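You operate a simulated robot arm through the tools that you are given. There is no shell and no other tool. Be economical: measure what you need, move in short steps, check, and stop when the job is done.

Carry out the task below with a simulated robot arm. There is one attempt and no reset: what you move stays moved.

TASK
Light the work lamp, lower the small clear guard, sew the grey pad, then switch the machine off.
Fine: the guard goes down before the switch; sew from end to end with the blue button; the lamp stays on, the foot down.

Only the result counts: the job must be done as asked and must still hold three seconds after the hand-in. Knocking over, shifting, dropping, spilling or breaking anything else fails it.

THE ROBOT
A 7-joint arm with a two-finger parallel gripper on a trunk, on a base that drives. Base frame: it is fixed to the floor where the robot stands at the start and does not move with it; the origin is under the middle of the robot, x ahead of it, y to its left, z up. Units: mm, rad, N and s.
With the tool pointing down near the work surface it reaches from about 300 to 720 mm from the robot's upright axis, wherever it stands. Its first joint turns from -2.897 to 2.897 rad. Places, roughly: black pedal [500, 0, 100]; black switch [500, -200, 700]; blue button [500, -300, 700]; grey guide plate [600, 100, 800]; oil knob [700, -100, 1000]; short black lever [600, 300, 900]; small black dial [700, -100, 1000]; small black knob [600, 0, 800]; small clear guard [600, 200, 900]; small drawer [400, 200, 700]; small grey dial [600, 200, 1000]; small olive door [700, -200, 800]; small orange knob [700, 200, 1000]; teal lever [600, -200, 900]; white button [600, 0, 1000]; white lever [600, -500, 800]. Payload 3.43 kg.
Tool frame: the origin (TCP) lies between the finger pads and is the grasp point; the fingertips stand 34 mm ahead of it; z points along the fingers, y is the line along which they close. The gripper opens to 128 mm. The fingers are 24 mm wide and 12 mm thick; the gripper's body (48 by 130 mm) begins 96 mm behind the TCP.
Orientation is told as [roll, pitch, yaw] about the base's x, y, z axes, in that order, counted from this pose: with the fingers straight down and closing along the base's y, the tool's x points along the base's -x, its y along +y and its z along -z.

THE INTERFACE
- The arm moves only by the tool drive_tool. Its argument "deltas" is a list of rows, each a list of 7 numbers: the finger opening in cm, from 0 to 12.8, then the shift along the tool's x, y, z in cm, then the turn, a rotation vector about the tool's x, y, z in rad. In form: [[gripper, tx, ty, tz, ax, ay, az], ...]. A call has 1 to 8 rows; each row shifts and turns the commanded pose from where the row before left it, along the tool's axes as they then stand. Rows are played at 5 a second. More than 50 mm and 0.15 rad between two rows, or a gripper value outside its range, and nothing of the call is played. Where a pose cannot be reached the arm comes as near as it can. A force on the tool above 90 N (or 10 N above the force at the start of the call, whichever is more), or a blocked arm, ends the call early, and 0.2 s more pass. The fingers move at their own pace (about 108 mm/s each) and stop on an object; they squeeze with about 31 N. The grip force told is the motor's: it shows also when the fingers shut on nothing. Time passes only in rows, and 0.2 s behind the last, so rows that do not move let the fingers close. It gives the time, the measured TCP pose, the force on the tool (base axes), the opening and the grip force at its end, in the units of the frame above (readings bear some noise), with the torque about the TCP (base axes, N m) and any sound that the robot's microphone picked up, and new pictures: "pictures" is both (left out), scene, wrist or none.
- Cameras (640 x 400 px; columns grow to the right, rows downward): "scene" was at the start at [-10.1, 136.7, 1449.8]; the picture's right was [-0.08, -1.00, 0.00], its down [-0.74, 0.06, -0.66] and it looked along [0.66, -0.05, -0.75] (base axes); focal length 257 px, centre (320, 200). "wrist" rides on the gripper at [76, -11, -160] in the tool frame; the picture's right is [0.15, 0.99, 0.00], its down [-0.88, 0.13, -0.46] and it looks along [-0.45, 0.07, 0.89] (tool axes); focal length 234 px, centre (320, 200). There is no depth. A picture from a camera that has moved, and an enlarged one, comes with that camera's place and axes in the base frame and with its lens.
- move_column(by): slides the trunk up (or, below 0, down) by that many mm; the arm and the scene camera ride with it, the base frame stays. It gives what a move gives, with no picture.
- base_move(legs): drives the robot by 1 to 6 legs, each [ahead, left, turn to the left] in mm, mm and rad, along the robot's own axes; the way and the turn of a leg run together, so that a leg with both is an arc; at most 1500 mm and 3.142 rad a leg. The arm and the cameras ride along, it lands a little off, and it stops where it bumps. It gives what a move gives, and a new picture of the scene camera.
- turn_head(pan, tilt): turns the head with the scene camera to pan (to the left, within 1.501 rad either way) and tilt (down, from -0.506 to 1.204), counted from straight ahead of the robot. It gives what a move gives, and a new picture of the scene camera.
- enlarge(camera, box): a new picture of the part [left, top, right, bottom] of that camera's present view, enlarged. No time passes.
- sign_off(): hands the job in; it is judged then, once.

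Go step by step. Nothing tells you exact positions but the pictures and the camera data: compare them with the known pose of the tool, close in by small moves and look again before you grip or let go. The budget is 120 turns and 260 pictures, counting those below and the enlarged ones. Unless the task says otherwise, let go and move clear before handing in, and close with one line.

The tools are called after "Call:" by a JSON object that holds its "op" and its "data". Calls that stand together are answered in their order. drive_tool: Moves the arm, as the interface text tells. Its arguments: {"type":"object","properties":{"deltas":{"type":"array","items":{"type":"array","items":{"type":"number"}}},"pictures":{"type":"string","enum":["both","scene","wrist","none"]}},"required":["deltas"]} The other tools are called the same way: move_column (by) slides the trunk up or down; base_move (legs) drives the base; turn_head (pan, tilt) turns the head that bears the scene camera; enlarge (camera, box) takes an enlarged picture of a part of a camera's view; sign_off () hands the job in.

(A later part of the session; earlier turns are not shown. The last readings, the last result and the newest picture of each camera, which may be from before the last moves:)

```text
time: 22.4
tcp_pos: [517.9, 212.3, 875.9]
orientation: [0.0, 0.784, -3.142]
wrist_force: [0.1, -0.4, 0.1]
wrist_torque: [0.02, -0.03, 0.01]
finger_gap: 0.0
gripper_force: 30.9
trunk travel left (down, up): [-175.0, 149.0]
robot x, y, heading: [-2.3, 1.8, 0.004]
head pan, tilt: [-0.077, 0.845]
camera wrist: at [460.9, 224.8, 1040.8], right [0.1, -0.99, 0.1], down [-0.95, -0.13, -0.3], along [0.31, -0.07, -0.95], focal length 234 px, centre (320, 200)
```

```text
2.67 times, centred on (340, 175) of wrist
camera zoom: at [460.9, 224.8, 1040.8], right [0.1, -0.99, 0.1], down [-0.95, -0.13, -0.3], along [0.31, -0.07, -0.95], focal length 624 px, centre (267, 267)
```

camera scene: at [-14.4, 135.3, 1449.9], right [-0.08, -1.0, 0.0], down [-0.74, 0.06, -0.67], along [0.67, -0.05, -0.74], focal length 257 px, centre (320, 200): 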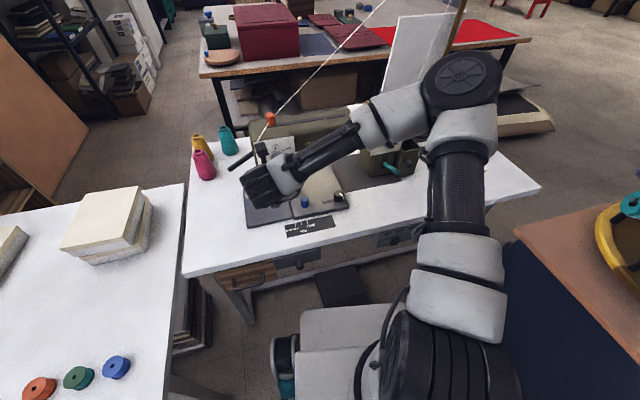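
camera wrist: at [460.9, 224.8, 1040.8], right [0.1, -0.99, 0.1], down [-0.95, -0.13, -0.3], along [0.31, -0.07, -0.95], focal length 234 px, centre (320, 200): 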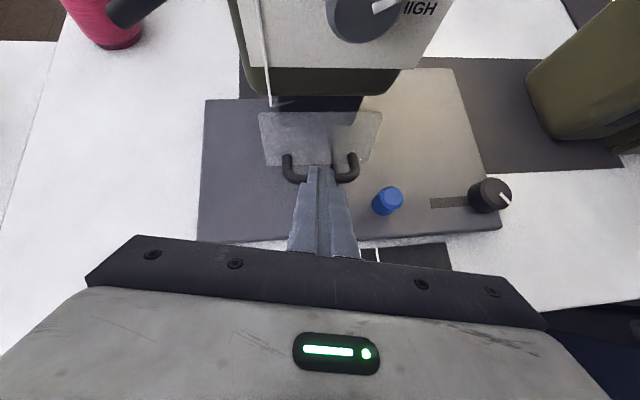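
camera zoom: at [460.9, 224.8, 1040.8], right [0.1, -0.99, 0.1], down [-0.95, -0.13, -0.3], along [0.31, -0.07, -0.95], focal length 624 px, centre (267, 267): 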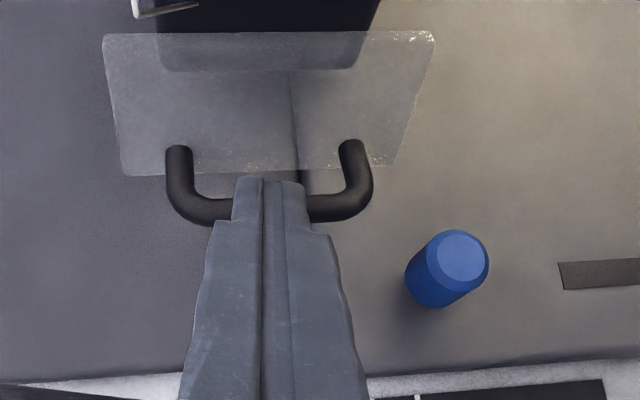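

Still following nicely. I'll continue, turning more forward.

Call:
{"op": "drive_tool", "data": {"deltas": [[0, -0.11, 0, 0.39, 0, 0, 0], [0, -0.05, 0, 0.4, 0, 0, 0], [0, -0.05, 0, 0.4, 0, 0, 0], [0, 0, 0, 0.42, 0, 0, 0], [0, 0.05, 0, 0.42, 0, 0, 0], [0, 0.1, 0, 0.42, 0, 0, 0], [0, 0, 0, 0, 0, 0, 0]], "pictures": "wrist"}}

Call:
{"op": "enlarge", "data": {"camera": "wrist", "box": [220, 100, 460, 250]}}

```text
time: 24.0
tcp_pos: [531.4, 215.5, 861.4]
orientation: [-0.003, 0.787, -3.14]
wrist_force: [-32.4, -6.5, 25.1]
wrist_torque: [0.11, 0.31, 0.22]
finger_gap: 0.3
gripper_force: 30.6
trunk travel left (down, up): [-175.0, 149.0]
robot x, y, heading: [1.6, -2.6, -0.002]
head pan, tilt: [-0.077, 0.845]
camera wrist: at [473.5, 225.2, 1026.6], right [0.11, -0.99, 0.1], down [-0.94, -0.13, -0.3], along [0.31, -0.06, -0.95], focal length 234 px, centre (320, 200)
```

wrist: 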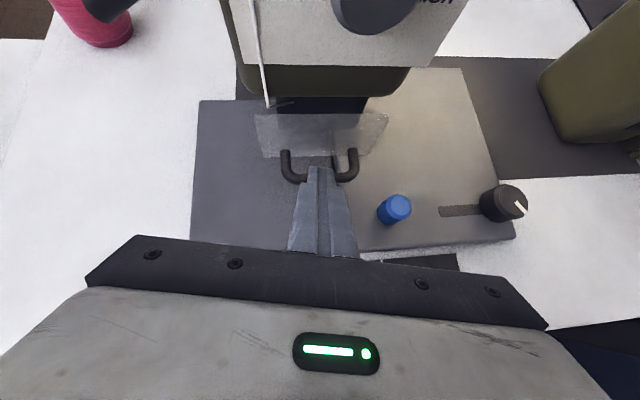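

```text
2.67 times, centred on (340, 175) of wrist
camera zoom: at [473.5, 225.2, 1026.6], right [0.11, -0.99, 0.1], down [-0.94, -0.13, -0.3], along [0.31, -0.06, -0.95], focal length 624 px, centre (267, 267)
```

zoom: 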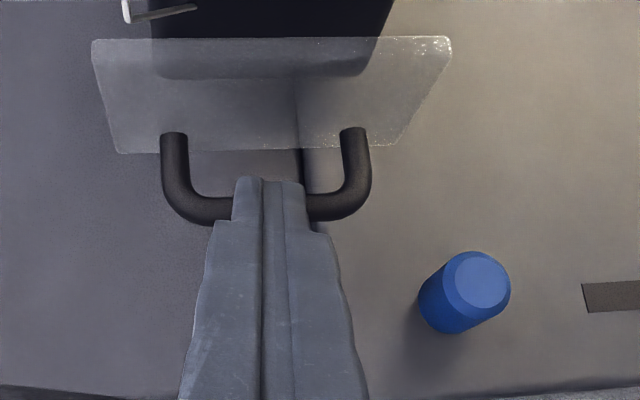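

The force rose to about 41 N, so this may be the end stop. I'll back off to look at the guard from the scene camera.

Call:
{"op": "drive_tool", "data": {"deltas": [[0, 0, 0, -1, 0, 0, 0], [0, 0, 0, -4, 0, 0, 0], [0, 0, 0, -4, 0, 0, 0], [0, 0, 4, -2, 0, 0, 0], [0, 0, 4.5, 0, 0, 0, 0], [0, 0, 4.5, 0, 0, 0, 0], [0, 0, 4.5, 0, 0, 0, 0], [0, 0, 0, 0, 0, 0, 0]], "pictures": "both"}}

Call:
{"op": "enlarge", "data": {"camera": "scene", "box": [225, 140, 353, 220]}}

Call:
{"op": "enlarge", "data": {"camera": "wrist", "box": [120, 40, 440, 240]}}

```text
time: 25.8
tcp_pos: [466.9, 36.5, 938.5]
orientation: [0.003, 0.785, -3.14]
wrist_force: [-0.2, 0.0, 0.0]
wrist_torque: [-0.03, -0.01, 0.0]
finger_gap: 0.0
gripper_force: 30.6
out of reach, approached as far as the arm can: row 7
trunk travel left (down, up): [-175.0, 149.0]
robot x, y, heading: [0.8, 2.4, -0.003]
head pan, tilt: [-0.077, 0.845]
camera scene: at [-10.3, 136.5, 1449.8], right [-0.08, -1.0, 0.0], down [-0.74, 0.06, -0.66], along [0.66, -0.05, -0.75], focal length 257 px, centre (320, 200)
camera wrist: at [410.0, 48.3, 1103.6], right [0.1, -0.99, 0.1], down [-0.95, -0.13, -0.3], along [0.31, -0.07, -0.95], focal length 234 px, centre (320, 200)
```

scene: 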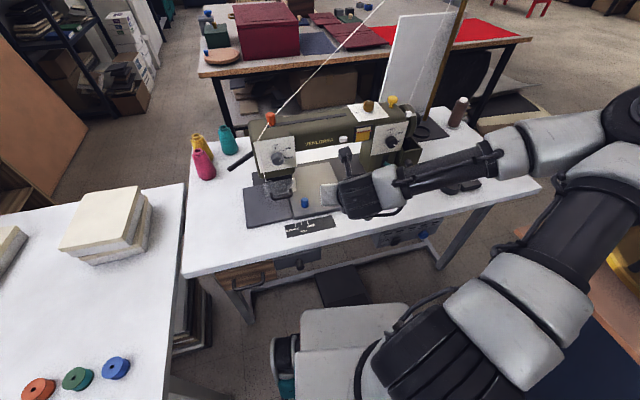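
wrist: 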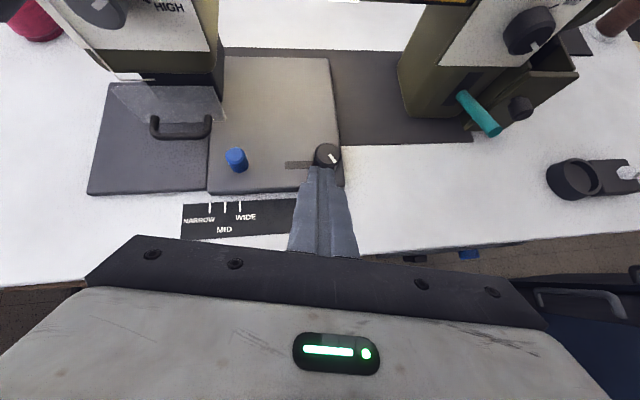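

```text
5.00 times, centred on (289, 180) of scene
camera zoom: at [-10.3, 136.5, 1449.8], right [-0.08, -1.0, 0.0], down [-0.74, 0.06, -0.66], along [0.66, -0.05, -0.75], focal length 1283 px, centre (475, 300)
```

zoom: 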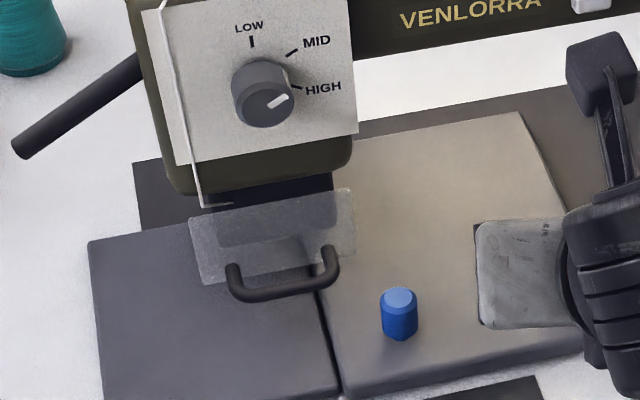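

```text
2.00 times, centred on (280, 140) of wrist
camera zoom: at [410.0, 48.3, 1103.6], right [0.1, -0.99, 0.1], down [-0.95, -0.13, -0.3], along [0.31, -0.07, -0.95], focal length 468 px, centre (400, 320)
```

zoom: 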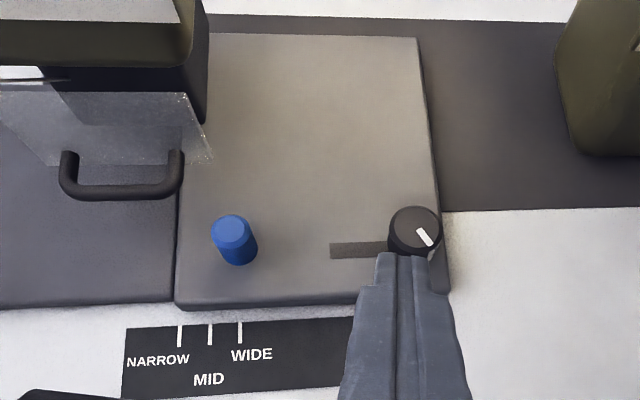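

The guard plate is now vertical, at x≈609 top and bottom, so it is down. The table is turned about 0.2 rad, and the switch panel is close to the robot. I'll back off and turn the base to face it squarely.

Call:
{"op": "base_move", "data": {"legs": [[-180, 0, 0], [0, 0, 0.2]]}}

```text
time: 28.1
tcp_pos: [272.9, 130.0, 937.8]
orientation: [0.001, 0.783, -2.942]
wrist_force: [0.0, 0.7, 0.1]
wrist_torque: [-0.02, 0.02, -0.03]
finger_gap: 0.0
gripper_force: 30.8
trunk travel left (down, up): [-175.0, 149.0]
robot x, y, heading: [-180.2, 2.3, 0.197]
head pan, tilt: [-0.077, 0.845]
camera scene: at [-213.9, 132.0, 1449.8], right [0.12, -0.99, 0.0], down [-0.74, -0.09, -0.66], along [0.66, 0.08, -0.75], focal length 257 px, centre (320, 200)
```

scene: 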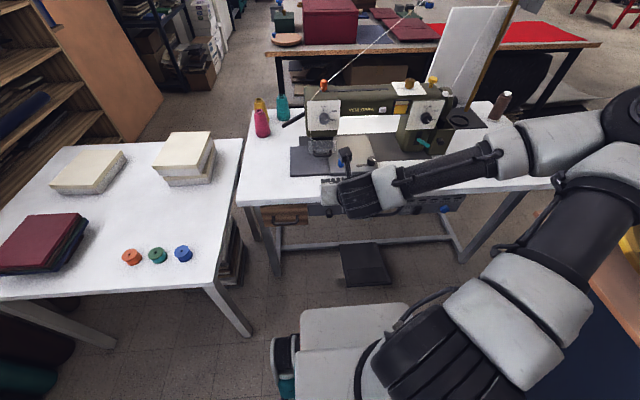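

Aligned with the table now. I'll make the tool horizontal, then bring it down and right in front of the panel, clear of the table edge.

Call:
{"op": "drive_tool", "data": {"deltas": [[0, 0, 1, 0, 0, 0.131, 0], [0, 0, 1, 0, 0, 0.131, 0], [0, 0, 1, 0, 0, 0.131, 0], [0, 0, 1, 0, 0, 0.131, 0], [0, 0, 1, 0, 0, 0.131, 0], [0, 0, 1, 0, 0, 0.131, 0], [0, 0, 0, 0, 0, 0, 0]], "pictures": "none"}}

Call:
{"op": "drive_tool", "data": {"deltas": [[0, -2.5, 3.2, 0, 0, 0, 0], [0, -2.5, 3.2, 0, 0, 0, 0], [0, -2.5, 3.2, 0, 0, 0, 0], [0, -2.5, 3.2, 0, 0, 0, 0], [0, -2.5, 3.2, 0, 0, 0, 0], [0, -2.5, 3.2, 0, 0, 0, 0], [0, -2.5, 3.2, 0, 0, 0, 0], [0, -2.5, 3.2, 0, 0, 0, 0]], "pictures": "both"}}

```text
time: 29.7
tcp_pos: [326.2, 83.5, 931.4]
orientation: [0.255, 1.57, -2.69]
wrist_force: [0.3, -0.6, 0.7]
wrist_torque: [0.05, 0.02, 0.0]
finger_gap: 0.0
gripper_force: 31.0
out of reach, approached as far as the arm can: row 1, 2, 3
trunk travel left (down, up): [-175.0, 149.0]
robot x, y, heading: [-178.3, 0.8, 0.2]
head pan, tilt: [-0.077, 0.845]
```

```text
time: 31.5
tcp_pos: [391.7, -176.5, 826.3]
orientation: [-0.016, 1.565, -2.957]
wrist_force: [-0.3, -0.7, -0.6]
wrist_torque: [-0.02, 0.0, -0.03]
finger_gap: 0.4
gripper_force: 31.4
out of reach, approached as far as the arm can: row 4, 5, 6, 7, 8
trunk travel left (down, up): [-175.0, 149.0]
robot x, y, heading: [-178.2, -1.5, 0.199]
head pan, tilt: [-0.077, 0.845]
camera scene: at [-213.9, 132.1, 1449.8], right [0.12, -0.99, 0.0], down [-0.74, -0.09, -0.66], along [0.66, 0.08, -0.75], focal length 257 px, centre (320, 200)
camera wrist: at [236.0, -197.5, 901.5], right [0.2, -0.97, 0.15], down [-0.43, -0.22, -0.88], along [0.88, 0.11, -0.46], focal length 234 px, centre (320, 200)
```

scene: 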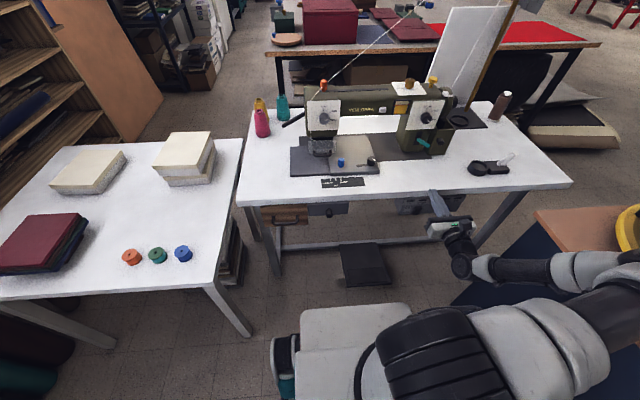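
wrist: 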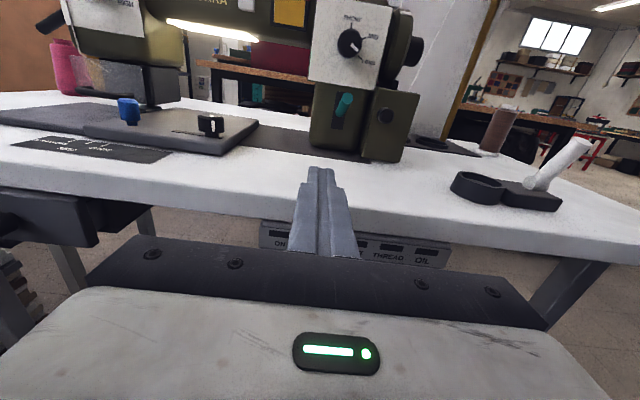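

The panel is visible below the table edge, but the arm can't get low enough. I'll back up a bit and lower the trunk.

Call:
{"op": "base_move", "data": {"legs": [[-90, 0, 0]]}}

Call:
{"op": "move_column", "data": {"by": -130}}

Call:
{"op": "drive_tool", "data": {"deltas": [[0, 0, 0, 0, 0, 0, 0]], "pictures": "both"}}

```text
time: 32.6
tcp_pos: [306.8, -192.8, 825.9]
orientation: [0.137, 1.568, -2.807]
wrist_force: [0.0, -1.1, -0.3]
wrist_torque: [-0.02, 0.0, 0.03]
finger_gap: 0.0
gripper_force: 31.5
trunk travel left (down, up): [-175.0, 149.0]
robot x, y, heading: [-262.4, -18.0, 0.196]
head pan, tilt: [-0.077, 0.845]
camera scene: at [-299.4, 114.7, 1449.8], right [0.12, -0.99, 0.0], down [-0.74, -0.09, -0.66], along [0.66, 0.08, -0.75], focal length 257 px, centre (320, 200)
```

scene: 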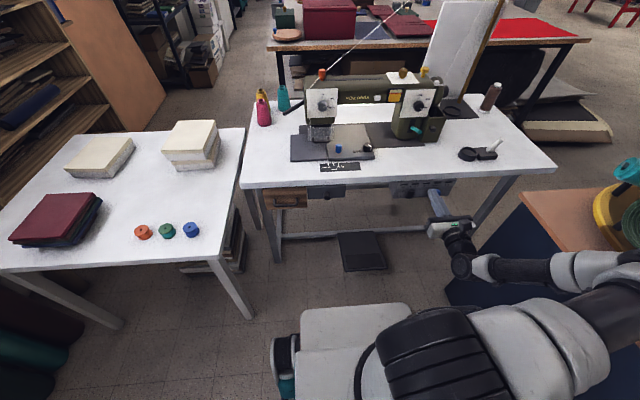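

```text
time: 34.1
tcp_pos: [308.3, -192.5, 696.8]
orientation: [0.143, 1.568, -2.802]
wrist_force: [0.1, 0.7, -0.2]
wrist_torque: [-0.04, -0.01, -0.02]
finger_gap: 0.1
gripper_force: 30.8
trunk travel left (down, up): [-45.0, 279.0]
robot x, y, heading: [-264.3, -19.1, 0.202]
head pan, tilt: [-0.077, 0.845]
```

```text
time: 34.5
tcp_pos: [306.4, -193.0, 696.9]
orientation: [0.121, 1.567, -2.819]
wrist_force: [-0.2, 0.2, -0.6]
wrist_torque: [0.0, 0.03, 0.04]
finger_gap: 0.0
gripper_force: 31.3
trunk travel left (down, up): [-45.0, 279.0]
robot x, y, heading: [-259.8, -17.7, 0.199]
head pan, tilt: [-0.077, 0.845]
camera scene: at [-299.6, 114.7, 1319.8], right [0.12, -0.99, 0.0], down [-0.74, -0.09, -0.66], along [0.66, 0.08, -0.75], focal length 257 px, centre (320, 200)
camera wrist: at [150.9, -213.6, 771.6], right [0.2, -0.97, 0.15], down [-0.42, -0.22, -0.88], along [0.88, 0.11, -0.45], focal length 234 px, centre (320, 200)
```

scene: 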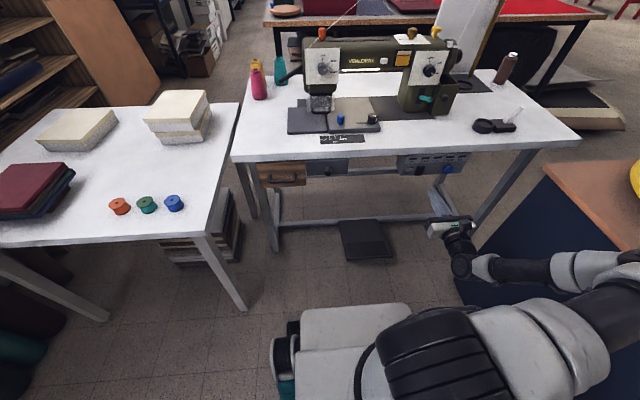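
wrist: 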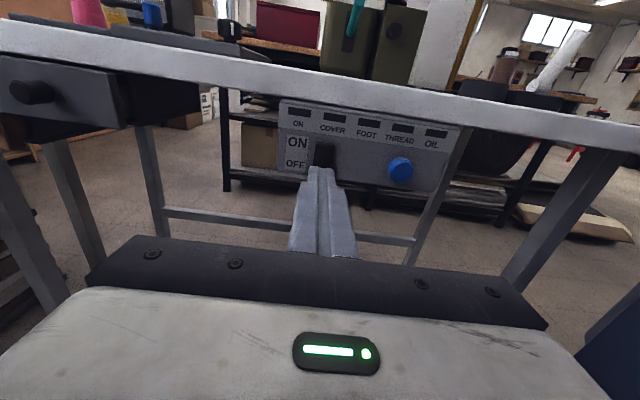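

Excellent view: both the switch and the blue button are in sight. I'll zoom both cameras to triangulate them.

Call:
{"op": "enlarge", "data": {"camera": "wrist", "box": [260, 90, 480, 228]}}

Call:
{"op": "enlarge", "data": {"camera": "scene", "box": [380, 140, 476, 200]}}

Call:
{"op": "enlarge", "data": {"camera": "scene", "box": [270, 40, 398, 120]}}

```text
2.90 times, centred on (370, 159) of wrist
camera zoom: at [150.9, -213.6, 771.6], right [0.2, -0.97, 0.15], down [-0.42, -0.22, -0.88], along [0.88, 0.11, -0.45], focal length 679 px, centre (175, 319)
```

zoom: 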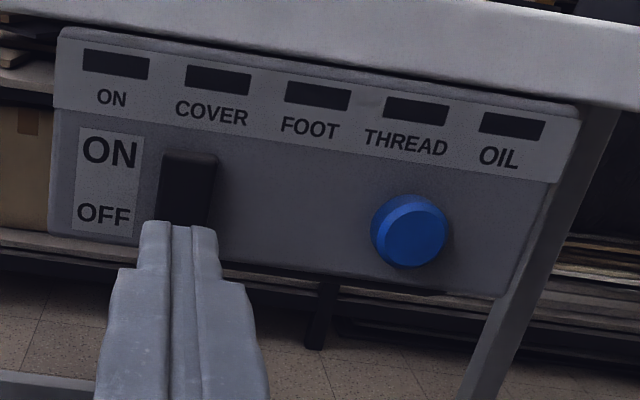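

```text
6.67 times, centred on (428, 170) of scene
camera zoom: at [-299.6, 114.7, 1319.8], right [0.12, -0.99, 0.0], down [-0.74, -0.09, -0.66], along [0.66, 0.08, -0.75], focal length 1710 px, centre (-400, 400)
```

zoom: 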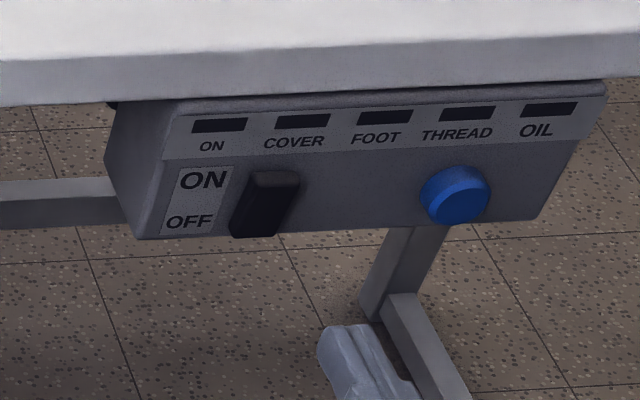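

```text
5.00 times, centred on (334, 80) of scene
camera zoom: at [-299.6, 114.7, 1319.8], right [0.12, -0.99, 0.0], down [-0.74, -0.09, -0.66], along [0.66, 0.08, -0.75], focal length 1283 px, centre (250, 800)
```

zoom: 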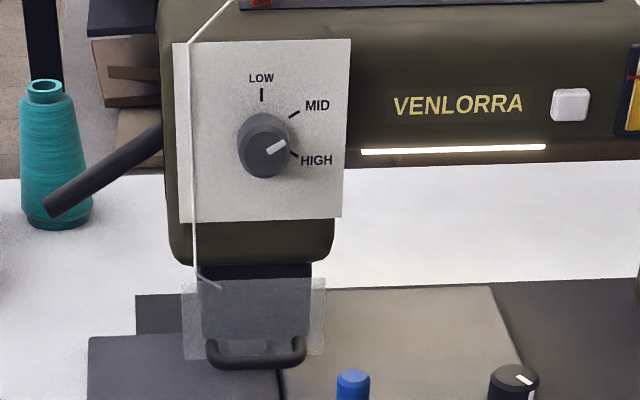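

The switch is near (463, −169, 677) and the blue button near (489, −279, 673). I'll approach the upper (ON) half of the switch.

Call:
{"op": "drive_tool", "data": {"deltas": [[0, -0.2, 0.4, 4, 0, 0, 0], [0, -0.2, 0.4, 4, 0, 0, 0], [0, 0, 0, 2, 0, 0, 0], [0, 0, 0, 0, 0, 0, 0]], "pictures": "both"}}

Call:
{"op": "enlarge", "data": {"camera": "wrist", "box": [240, 60, 480, 210]}}

Call:
{"op": "enlarge", "data": {"camera": "scene", "box": [380, 140, 476, 200]}}

```text
time: 35.5
tcp_pos: [407.7, -181.9, 699.0]
orientation: [0.032, 1.564, -2.912]
wrist_force: [0.6, 0.4, -0.2]
wrist_torque: [0.0, 0.01, -0.04]
finger_gap: 0.1
gripper_force: 31.7
out of reach, approached as far as the arm can: row 2, 3
trunk travel left (down, up): [-45.0, 279.0]
robot x, y, heading: [-263.7, -17.4, 0.2]
head pan, tilt: [-0.077, 0.845]
camera scene: at [-299.6, 114.7, 1319.8], right [0.12, -0.99, 0.0], down [-0.74, -0.09, -0.66], along [0.66, 0.08, -0.75], focal length 257 px, centre (320, 200)
camera wrist: at [251.8, -202.3, 774.8], right [0.2, -0.97, 0.15], down [-0.43, -0.22, -0.88], along [0.88, 0.11, -0.46], focal length 234 px, centre (320, 200)
```

scene: 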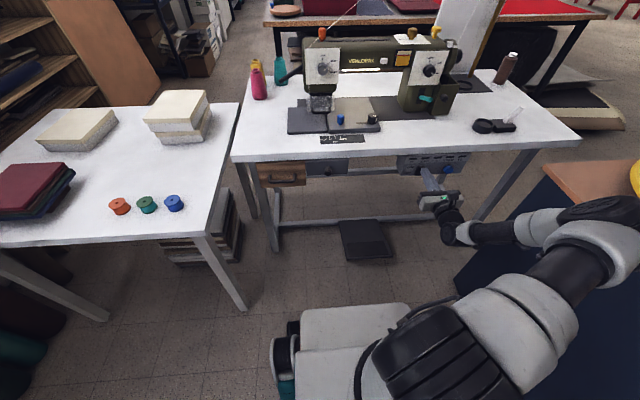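
wrist: 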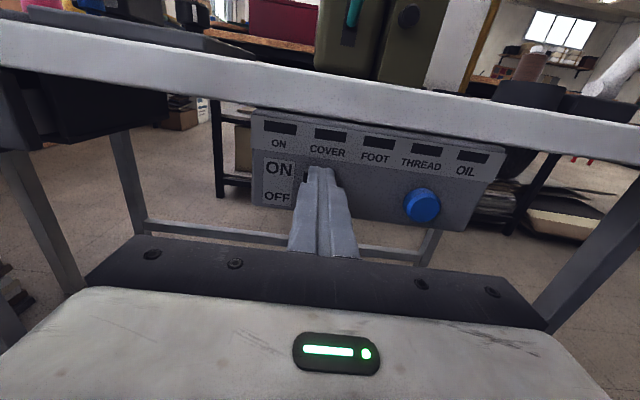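

```text
2.67 times, centred on (360, 135) of wrist
camera zoom: at [251.8, -202.3, 774.8], right [0.2, -0.97, 0.15], down [-0.43, -0.22, -0.88], along [0.88, 0.11, -0.46], focal length 624 px, centre (213, 373)
```

zoom: 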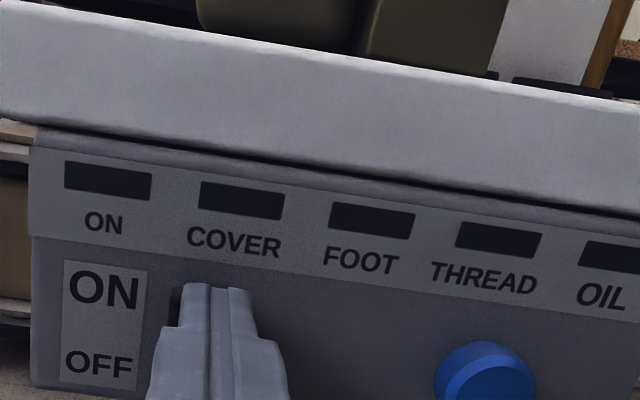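

```text
6.67 times, centred on (428, 170) of scene
camera zoom: at [-299.6, 114.7, 1319.8], right [0.12, -0.99, 0.0], down [-0.74, -0.09, -0.66], along [0.66, 0.08, -0.75], focal length 1710 px, centre (-400, 400)
```

zoom: 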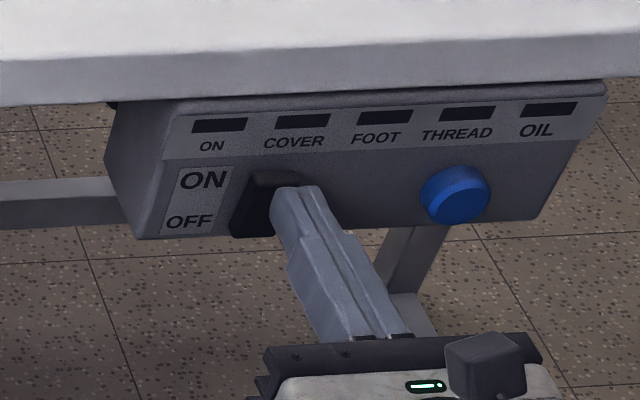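

I need to move about 7 mm left and 5 mm down, then press in small steps.

Call:
{"op": "drive_tool", "data": {"deltas": [[0, -0.5, -0.8, 0, 0, 0, 0], [0, 0, 0, 0.8, 0, 0, 0], [0, 0, 0, 0.6, 0, 0, 0], [0, 0, 0, 0.3, 0, 0, 0], [0, 0, 0, 0, 0, 0, 0]], "pictures": "wrist"}}

Call:
{"op": "enlarge", "data": {"camera": "scene", "box": [380, 140, 476, 200]}}

Call:
{"op": "enlarge", "data": {"camera": "wrist", "box": [240, 60, 480, 210]}}

```text
time: 36.7
tcp_pos: [418.3, -170.1, 700.4]
orientation: [0.067, 1.566, -2.874]
wrist_force: [-30.1, -1.7, 5.1]
wrist_torque: [-0.02, 0.22, 0.1]
finger_gap: 0.0
gripper_force: 31.4
out of reach, approached as far as the arm can: row 1
trunk travel left (down, up): [-45.0, 279.0]
robot x, y, heading: [-262.4, -19.0, 0.202]
head pan, tilt: [-0.077, 0.845]
camera wrist: at [262.5, -190.6, 776.1], right [0.2, -0.97, 0.15], down [-0.43, -0.22, -0.88], along [0.88, 0.11, -0.46], focal length 234 px, centre (320, 200)
```

wrist: 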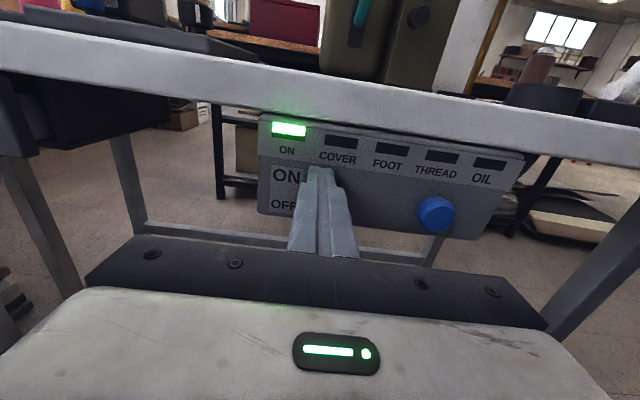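

```text
6.67 times, centred on (428, 170) of scene
camera zoom: at [-301.6, 114.7, 1319.8], right [0.12, -0.99, 0.0], down [-0.74, -0.09, -0.67], along [0.66, 0.08, -0.75], focal length 1710 px, centre (-400, 400)
```

zoom: 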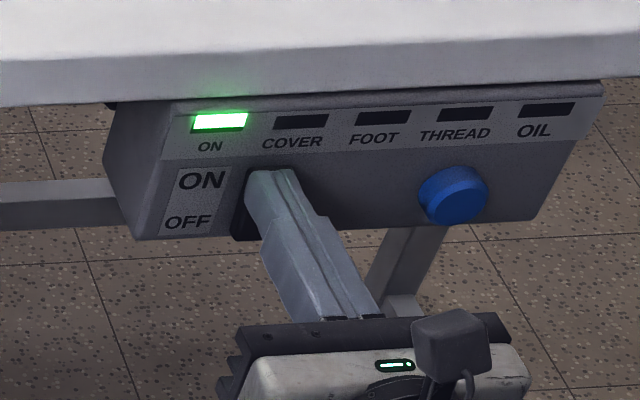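

```text
2.67 times, centred on (360, 135) of wrist
camera zoom: at [262.5, -190.6, 776.1], right [0.2, -0.97, 0.15], down [-0.43, -0.22, -0.88], along [0.88, 0.11, -0.46], focal length 624 px, centre (213, 373)
```

zoom: 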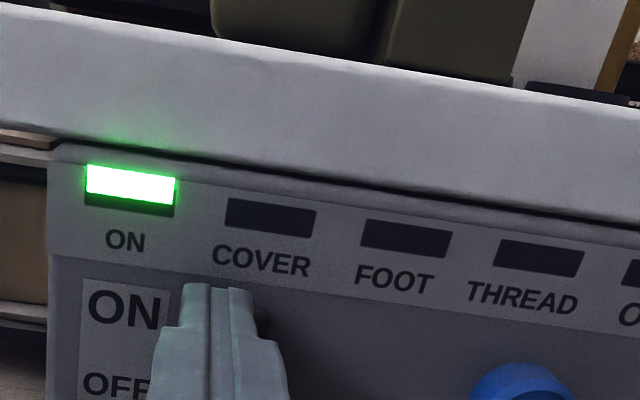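

The ON lamp is green and no other lamp is lit. I'll back off and examine the presser foot area before sewing.

Call:
{"op": "drive_tool", "data": {"deltas": [[0, 0, 0, -1, 0, 0, 0], [0, 0, 0, -2, 0, 0, 0], [0, 0, 0, -2, 0, 0, 0], [0, 0, 0, 0, 0, 0, 0]], "pictures": "wrist"}}

Call:
{"op": "enlarge", "data": {"camera": "scene", "box": [290, 80, 354, 120]}}

Call:
{"op": "enlarge", "data": {"camera": "scene", "box": [380, 140, 476, 200]}}

```text
time: 37.7
tcp_pos: [373.6, -176.6, 698.2]
orientation: [0.217, 1.567, -2.722]
wrist_force: [0.0, 0.5, 0.0]
wrist_torque: [0.0, -0.03, 0.02]
finger_gap: 0.0
gripper_force: 31.1
trunk travel left (down, up): [-45.0, 279.0]
robot x, y, heading: [-264.8, -13.9, 0.199]
head pan, tilt: [-0.077, 0.845]
camera wrist: at [216.8, -198.9, 773.7], right [0.2, -0.97, 0.15], down [-0.42, -0.22, -0.88], along [0.88, 0.11, -0.45], focal length 234 px, centre (320, 200)
```

wrist: 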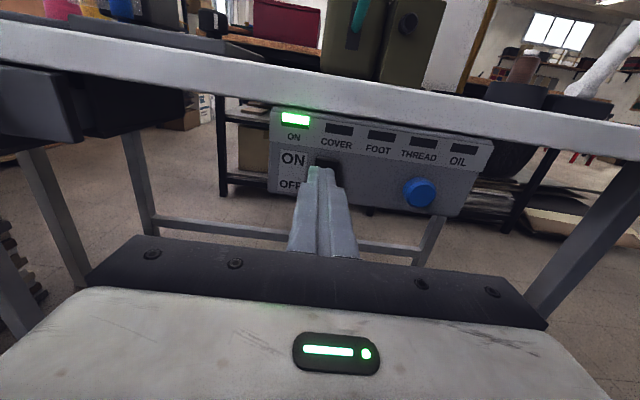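

```text
10.00 times, centred on (322, 100) of scene
camera zoom: at [-299.6, 114.7, 1319.8], right [0.12, -0.99, 0.0], down [-0.74, -0.09, -0.66], along [0.66, 0.08, -0.75], focal length 2566 px, centre (300, 1200)
```

zoom: 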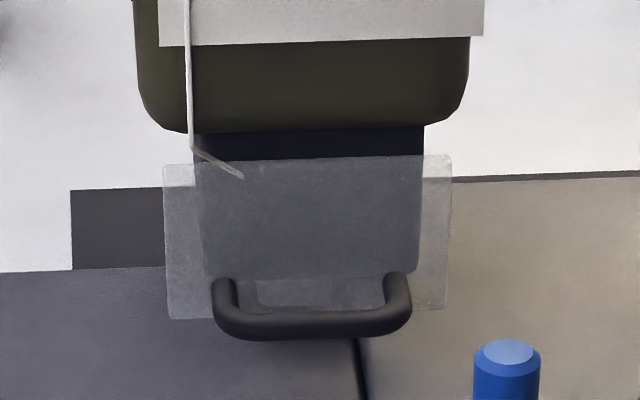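

```text
6.67 times, centred on (428, 170) of scene
camera zoom: at [-299.6, 114.7, 1319.8], right [0.12, -0.99, 0.0], down [-0.74, -0.09, -0.66], along [0.66, 0.08, -0.75], focal length 1710 px, centre (-400, 400)
```

zoom: 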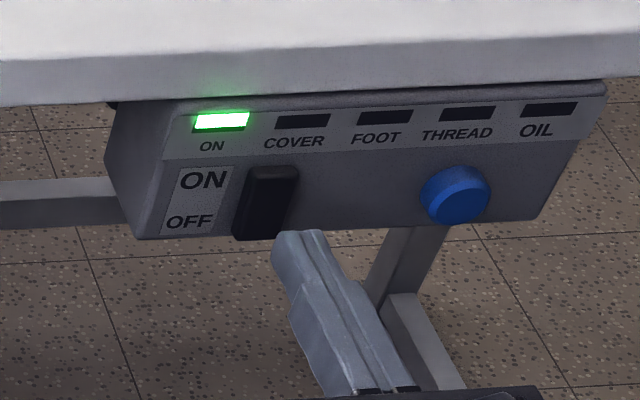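

The machine is on and the switch has latched. No fault lamps (cover, foot, thread, oil) are lit, so it is ready. I'll lower the trunk a little and go in front of the blue button.

Call:
{"op": "move_column", "data": {"by": -26}}

Call:
{"op": "drive_tool", "data": {"deltas": [[0, 0, 4.1, 0, 0, 0, 0], [0, 0, 4.1, 0, 0, 0, 0], [0, 0, 4.1, 0.5, 0, 0, 0], [0, 0, 0, 2, 0, 0, 0], [0, 0, 0, 0, 0, 0, 0]], "pictures": "wrist"}}

Call:
{"op": "enlarge", "data": {"camera": "scene", "box": [380, 120, 476, 180]}}

Call:
{"op": "enlarge", "data": {"camera": "wrist", "box": [240, 90, 400, 190]}}

```text
time: 38.5
tcp_pos: [373.2, -177.7, 671.6]
orientation: [0.15, 1.566, -2.79]
wrist_force: [-0.2, -0.2, 0.2]
wrist_torque: [0.01, -0.02, -0.04]
finger_gap: 0.0
gripper_force: 31.5
trunk travel left (down, up): [-19.0, 305.0]
robot x, y, heading: [-262.8, -15.4, 0.202]
head pan, tilt: [-0.077, 0.845]
```

```text
time: 39.7
tcp_pos: [389.7, -233.6, 678.6]
orientation: [0.608, 1.564, -2.337]
wrist_force: [0.4, 0.5, 0.8]
wrist_torque: [0.02, 0.03, -0.02]
finger_gap: 0.0
gripper_force: 31.2
out of reach, approached as far as the arm can: row 2, 3, 4
trunk travel left (down, up): [-19.0, 305.0]
robot x, y, heading: [-262.6, -16.7, 0.204]
head pan, tilt: [-0.077, 0.845]
camera wrist: at [233.2, -253.0, 754.7], right [0.19, -0.97, 0.15], down [-0.43, -0.22, -0.88], along [0.88, 0.1, -0.46], focal length 234 px, centre (320, 200)
```

wrist: 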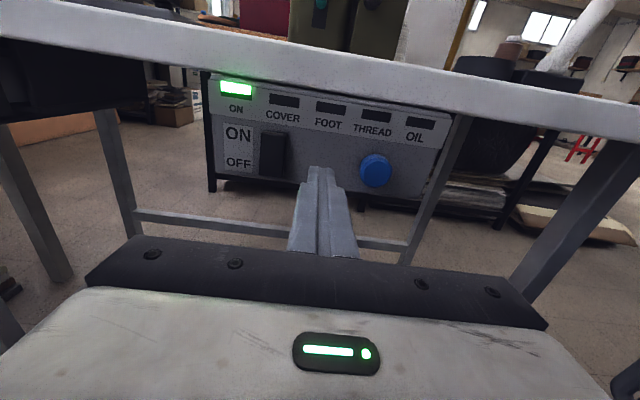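

```text
6.67 times, centred on (428, 150) of scene
camera zoom: at [-299.6, 114.7, 1293.8], right [0.12, -0.99, 0.0], down [-0.74, -0.09, -0.66], along [0.66, 0.08, -0.75], focal length 1710 px, centre (-400, 533)
```

zoom: 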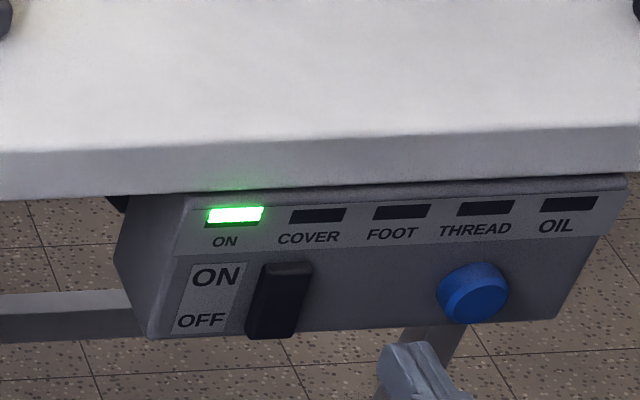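

```text
4.00 times, centred on (320, 140) of wrist
camera zoom: at [233.2, -253.0, 754.7], right [0.19, -0.97, 0.15], down [-0.43, -0.22, -0.88], along [0.88, 0.1, -0.46], focal length 937 px, centre (320, 440)
```

zoom: 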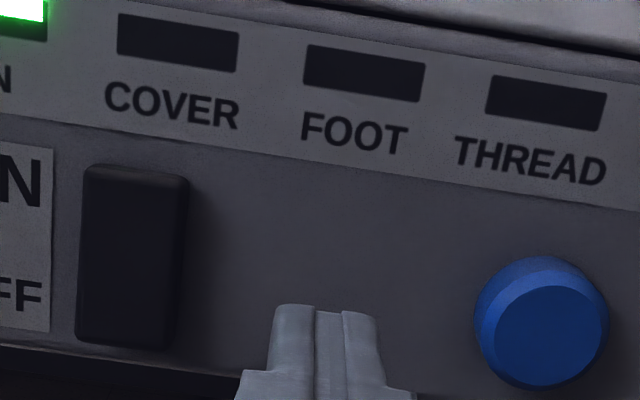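

The wrist is near its limit here. I'll tilt the tool 0.3 rad down, which should free it, and move in front of the blue button.

Call:
{"op": "drive_tool", "data": {"deltas": [[0, 0, 0, 0, 0, -0.15, 0], [0, 0, 0, 0, 0, -0.15, 0], [0, 0.8, 3.2, 0.7, 0, 0, 0], [0, 0.8, 3.2, 0.7, 0, 0, 0], [0, 0, 0, 0, 0, 0, 0]], "pictures": "wrist"}}

Call:
{"op": "enlarge", "data": {"camera": "scene", "box": [380, 120, 476, 180]}}

Call:
{"op": "enlarge", "data": {"camera": "wrist", "box": [240, 90, 400, 190]}}

```text
time: 40.9
tcp_pos: [414.7, -271.9, 696.6]
orientation: [0.027, 1.265, -2.933]
wrist_force: [0.8, 0.0, -0.5]
wrist_torque: [0.04, -0.01, -0.01]
finger_gap: 0.3
gripper_force: 31.2
out of reach, approached as far as the arm can: row 4
trunk travel left (down, up): [-19.0, 305.0]
robot x, y, heading: [-261.1, -17.9, 0.198]
head pan, tilt: [-0.077, 0.845]
camera wrist: at [287.8, -284.6, 815.4], right [0.23, -0.96, 0.15], down [-0.66, -0.26, -0.7], along [0.71, 0.06, -0.7], focal length 234 px, centre (320, 200)
```

wrist: 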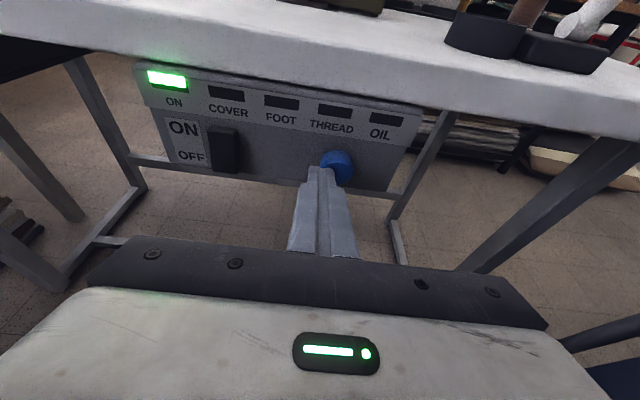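

```text
6.67 times, centred on (428, 150) of scene
camera zoom: at [-299.6, 114.7, 1293.8], right [0.12, -0.99, 0.0], down [-0.74, -0.09, -0.66], along [0.66, 0.08, -0.75], focal length 1710 px, centre (-400, 533)
```

zoom: 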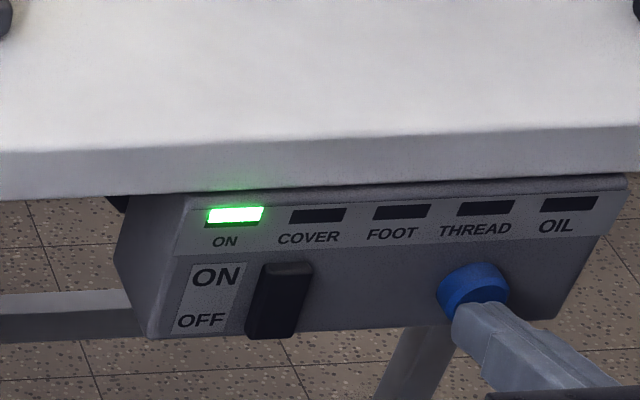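

```text
4.00 times, centred on (320, 140) of wrist
camera zoom: at [287.8, -284.6, 815.4], right [0.23, -0.96, 0.15], down [-0.66, -0.26, -0.7], along [0.71, 0.06, -0.7], focal length 937 px, centre (320, 440)
```

zoom: 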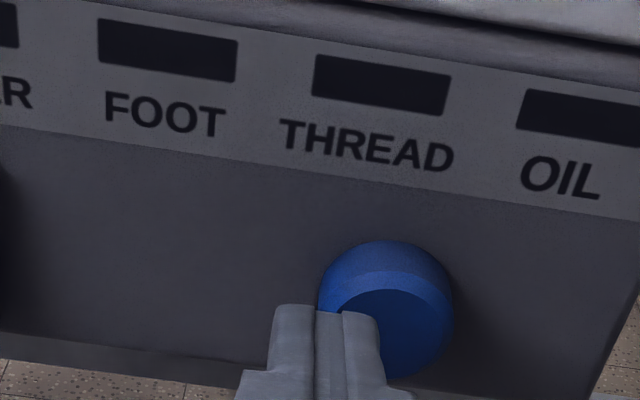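

The tip must go about 20 mm right and 18 mm lower. I'll lower the trunk by the remaining 18 mm and shift the base 22 mm right rather than fight the wrist limit.

Call:
{"op": "move_column", "data": {"by": -18}}

Call:
{"op": "base_move", "data": {"legs": [[0, -22, 0]]}}

Call:
{"op": "drive_tool", "data": {"deltas": [[0, 0, 0, 0, 0, 0, 0]], "pictures": "wrist"}}

Call:
{"op": "enlarge", "data": {"camera": "wrist", "box": [240, 90, 400, 190]}}

Call:
{"op": "enlarge", "data": {"camera": "scene", "box": [380, 100, 476, 160]}}

```text
time: 41.5
tcp_pos: [413.9, -272.1, 678.2]
orientation: [0.027, 1.265, -2.93]
wrist_force: [0.3, -0.6, 0.5]
wrist_torque: [-0.03, 0.02, 0.0]
finger_gap: 0.0
gripper_force: 31.1
trunk travel left (down, up): [-1.0, 323.0]
robot x, y, heading: [-263.9, -17.4, 0.201]
head pan, tilt: [-0.077, 0.845]
```

```text
time: 42.4
tcp_pos: [419.7, -292.9, 676.8]
orientation: [0.027, 1.265, -2.932]
wrist_force: [0.6, 0.1, -0.5]
wrist_torque: [-0.02, 0.0, 0.01]
finger_gap: 0.1
gripper_force: 31.7
trunk travel left (down, up): [-1.0, 323.0]
robot x, y, heading: [-256.1, -41.2, 0.202]
head pan, tilt: [-0.077, 0.845]
camera scene: at [-295.4, 94.0, 1275.8], right [0.12, -0.99, 0.0], down [-0.74, -0.09, -0.66], along [0.66, 0.08, -0.75], focal length 257 px, centre (320, 200)
```

scene: 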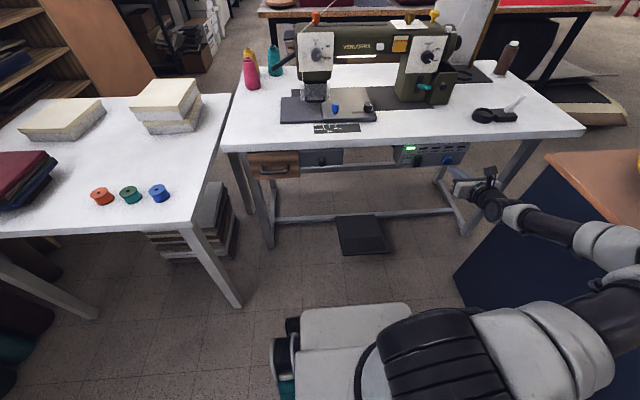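

```text
time: 42.8
tcp_pos: [418.6, -292.5, 678.6]
orientation: [0.027, 1.266, -2.931]
wrist_force: [-0.3, 0.6, -0.4]
wrist_torque: [-0.03, 0.01, 0.01]
finger_gap: 0.0
gripper_force: 30.8
trunk travel left (down, up): [-1.0, 323.0]
robot x, y, heading: [-258.8, -35.9, 0.197]
head pan, tilt: [-0.077, 0.845]
camera wrist: at [291.9, -305.1, 797.1], right [0.23, -0.96, 0.15], down [-0.66, -0.26, -0.7], along [0.71, 0.06, -0.7], focal length 234 px, centre (320, 200)
```

wrist: 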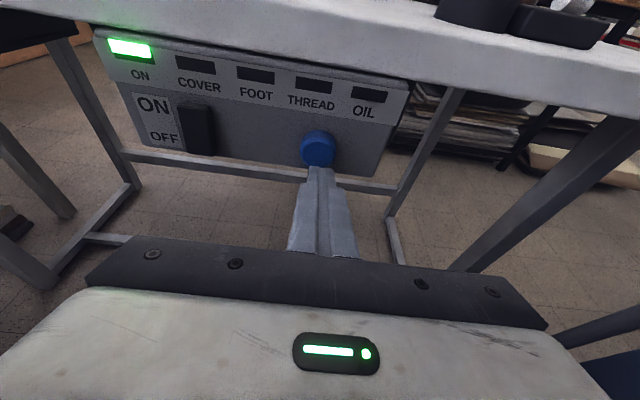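

```text
4.00 times, centred on (320, 140) of wrist
camera zoom: at [291.9, -305.1, 797.1], right [0.23, -0.96, 0.15], down [-0.66, -0.26, -0.7], along [0.71, 0.06, -0.7], focal length 937 px, centre (320, 440)
```

zoom: 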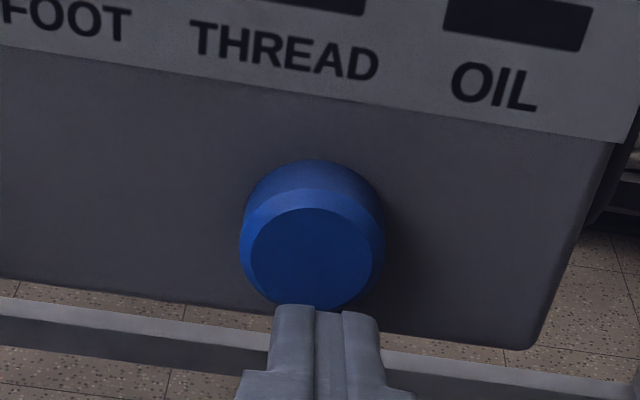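

```text
6.67 times, centred on (428, 130) of scene
camera zoom: at [-295.4, 93.9, 1275.8], right [0.12, -0.99, 0.0], down [-0.74, -0.09, -0.66], along [0.66, 0.08, -0.75], focal length 1710 px, centre (-400, 667)
```

zoom: 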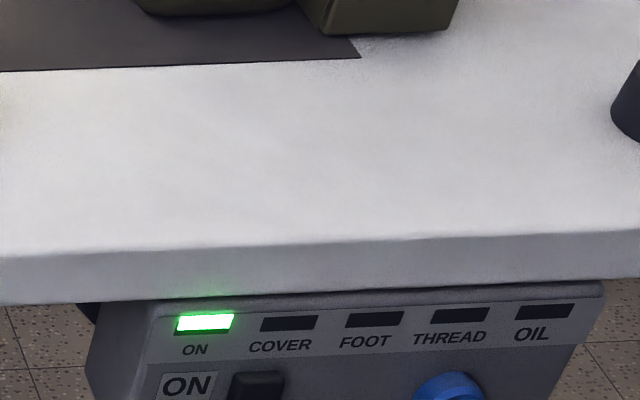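

The tip is aligned in height and sideways. I'll advance horizontally toward the button, watching the force.

Call:
{"op": "drive_tool", "data": {"deltas": [[0, 0.3, 0, 0.95, 0, 0, 0], [0, 0.3, 0, 0.95, 0, 0, 0], [0, 0.1, 0, 0.3, 0, 0, 0], [0, 0.1, 0, 0.3, 0, 0, 0], [0, 0, 0, 0, 0, 0, 0]], "pictures": "wrist"}}

Call:
{"op": "enlarge", "data": {"camera": "wrist", "box": [240, 90, 400, 190]}}

```text
time: 44.0
tcp_pos: [443.7, -287.0, 678.0]
orientation: [0.035, 1.262, -2.929]
wrist_force: [-6.2, -4.1, -2.6]
wrist_torque: [-0.01, 0.07, -0.08]
finger_gap: 0.0
gripper_force: 31.1
trunk travel left (down, up): [-1.0, 323.0]
robot x, y, heading: [-255.2, -37.7, 0.203]
head pan, tilt: [-0.077, 0.845]
heard: click
camera wrist: at [316.3, -298.4, 798.1], right [0.22, -0.96, 0.15], down [-0.67, -0.26, -0.7], along [0.71, 0.05, -0.7], focal length 234 px, centre (320, 200)
```

wrist: 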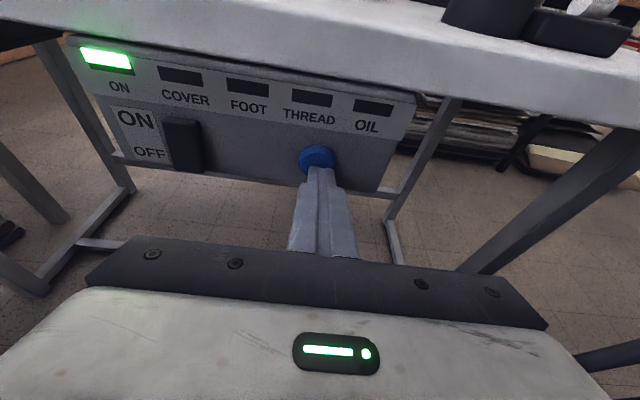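

```text
4.00 times, centred on (320, 140) of wrist
camera zoom: at [316.3, -298.4, 798.1], right [0.22, -0.96, 0.15], down [-0.67, -0.26, -0.7], along [0.71, 0.05, -0.7], focal length 937 px, centre (320, 440)
```

zoom: 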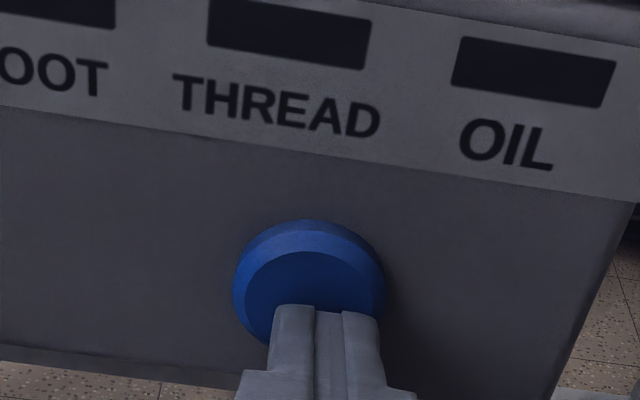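

A click sounded with light contact. I'll hold and see whether the machine is running.

Call:
{"op": "drive_tool", "data": {"deltas": [[0, 0.03, 0, 0.1, 0, 0, 0], [0, 0, 0, 0, 0, 0, 0]], "pictures": "scene"}}

Call:
{"op": "enlarge", "data": {"camera": "scene", "box": [270, 60, 398, 140]}}

```text
time: 44.6
tcp_pos: [444.1, -288.5, 678.8]
orientation: [0.035, 1.262, -2.93]
wrist_force: [-9.5, -4.7, -3.8]
wrist_torque: [-0.05, 0.14, -0.13]
finger_gap: 0.2
gripper_force: 31.3
trunk travel left (down, up): [-1.0, 323.0]
robot x, y, heading: [-257.9, -39.2, 0.2]
head pan, tilt: [-0.077, 0.845]
camera scene: at [-295.5, 93.6, 1275.8], right [0.12, -0.99, 0.0], down [-0.74, -0.09, -0.66], along [0.66, 0.08, -0.75], focal length 257 px, centre (320, 200)
```

scene: 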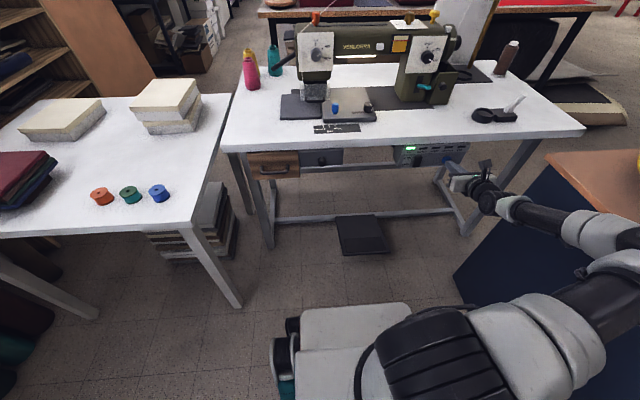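

```text
5.00 times, centred on (334, 100) of scene
camera zoom: at [-295.5, 93.6, 1275.8], right [0.12, -0.99, 0.0], down [-0.74, -0.09, -0.66], along [0.66, 0.08, -0.75], focal length 1283 px, centre (250, 700)
```

zoom: 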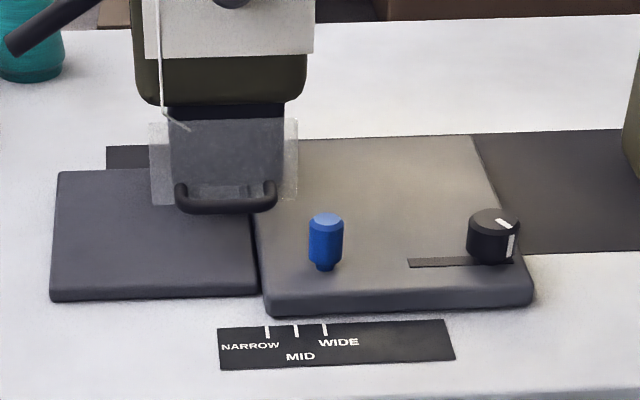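

The pad's front edge seems to have begun moving back. I'll hold longer and compare.

Call:
{"op": "drive_tool", "data": {"deltas": [[0, 0, 0, 0, 0, 0, 0], [0, 0, 0, 0, 0, 0, 0], [0, 0, 0, 0, 0, 0, 0], [0, 0, 0, 0, 0, 0, 0]], "pictures": "none"}}

Call:
{"op": "enlarge", "data": {"camera": "scene", "box": [270, 60, 398, 140]}}

```text
time: 45.6
tcp_pos: [443.8, -286.5, 679.7]
orientation: [0.036, 1.264, -2.927]
wrist_force: [-11.8, -7.0, -3.8]
wrist_torque: [-0.03, 0.11, -0.16]
finger_gap: 0.0
gripper_force: 30.9
trunk travel left (down, up): [-1.0, 323.0]
robot x, y, heading: [-257.7, -37.3, 0.203]
head pan, tilt: [-0.077, 0.845]
```

```text
5.00 times, centred on (334, 100) of scene
camera zoom: at [-295.6, 93.6, 1275.8], right [0.12, -0.99, 0.0], down [-0.74, -0.09, -0.66], along [0.66, 0.08, -0.75], focal length 1283 px, centre (250, 700)
```

zoom: 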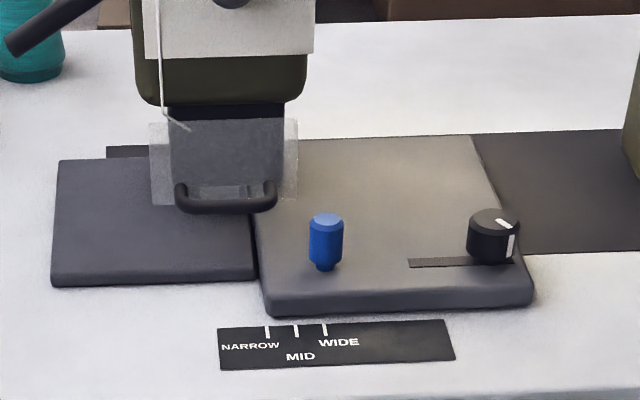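

It's sewing: the pad feeds back about 14 px/s. I'll keep holding.

Call:
{"op": "drive_tool", "data": {"deltas": [[0, 0, 0, 0, 0, 0, 0], [0, 0, 0, 0, 0, 0, 0], [0, 0, 0, 0, 0, 0, 0], [0, 0, 0, 0, 0, 0, 0], [0, 0, 0, 0, 0, 0, 0], [0, 0, 0, 0, 0, 0, 0], [0, 0, 0, 0, 0, 0, 0], [0, 0, 0, 0, 0, 0, 0]], "pictures": "none"}}

Call:
{"op": "enlarge", "data": {"camera": "scene", "box": [270, 60, 398, 140]}}

```text
time: 47.4
tcp_pos: [443.8, -285.2, 679.0]
orientation: [0.035, 1.263, -2.928]
wrist_force: [-12.0, -6.4, -3.4]
wrist_torque: [-0.01, 0.1, -0.11]
finger_gap: 0.1
gripper_force: 31.1
trunk travel left (down, up): [-1.0, 323.0]
robot x, y, heading: [-256.8, -31.8, 0.202]
head pan, tilt: [-0.077, 0.845]
```

```text
5.00 times, centred on (334, 100) of scene
camera zoom: at [-295.6, 93.6, 1275.8], right [0.12, -0.99, 0.0], down [-0.74, -0.09, -0.66], along [0.66, 0.08, -0.75], focal length 1283 px, centre (250, 700)
```

zoom: 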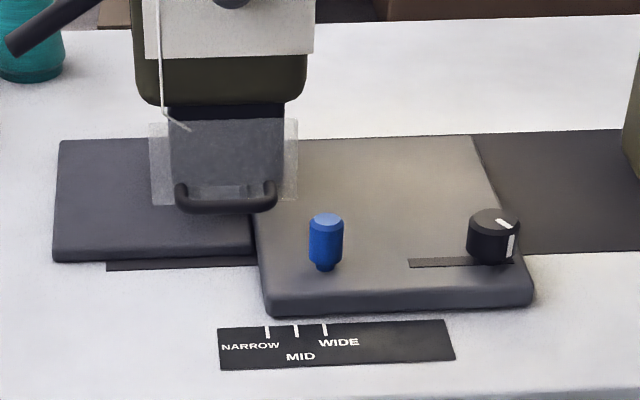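

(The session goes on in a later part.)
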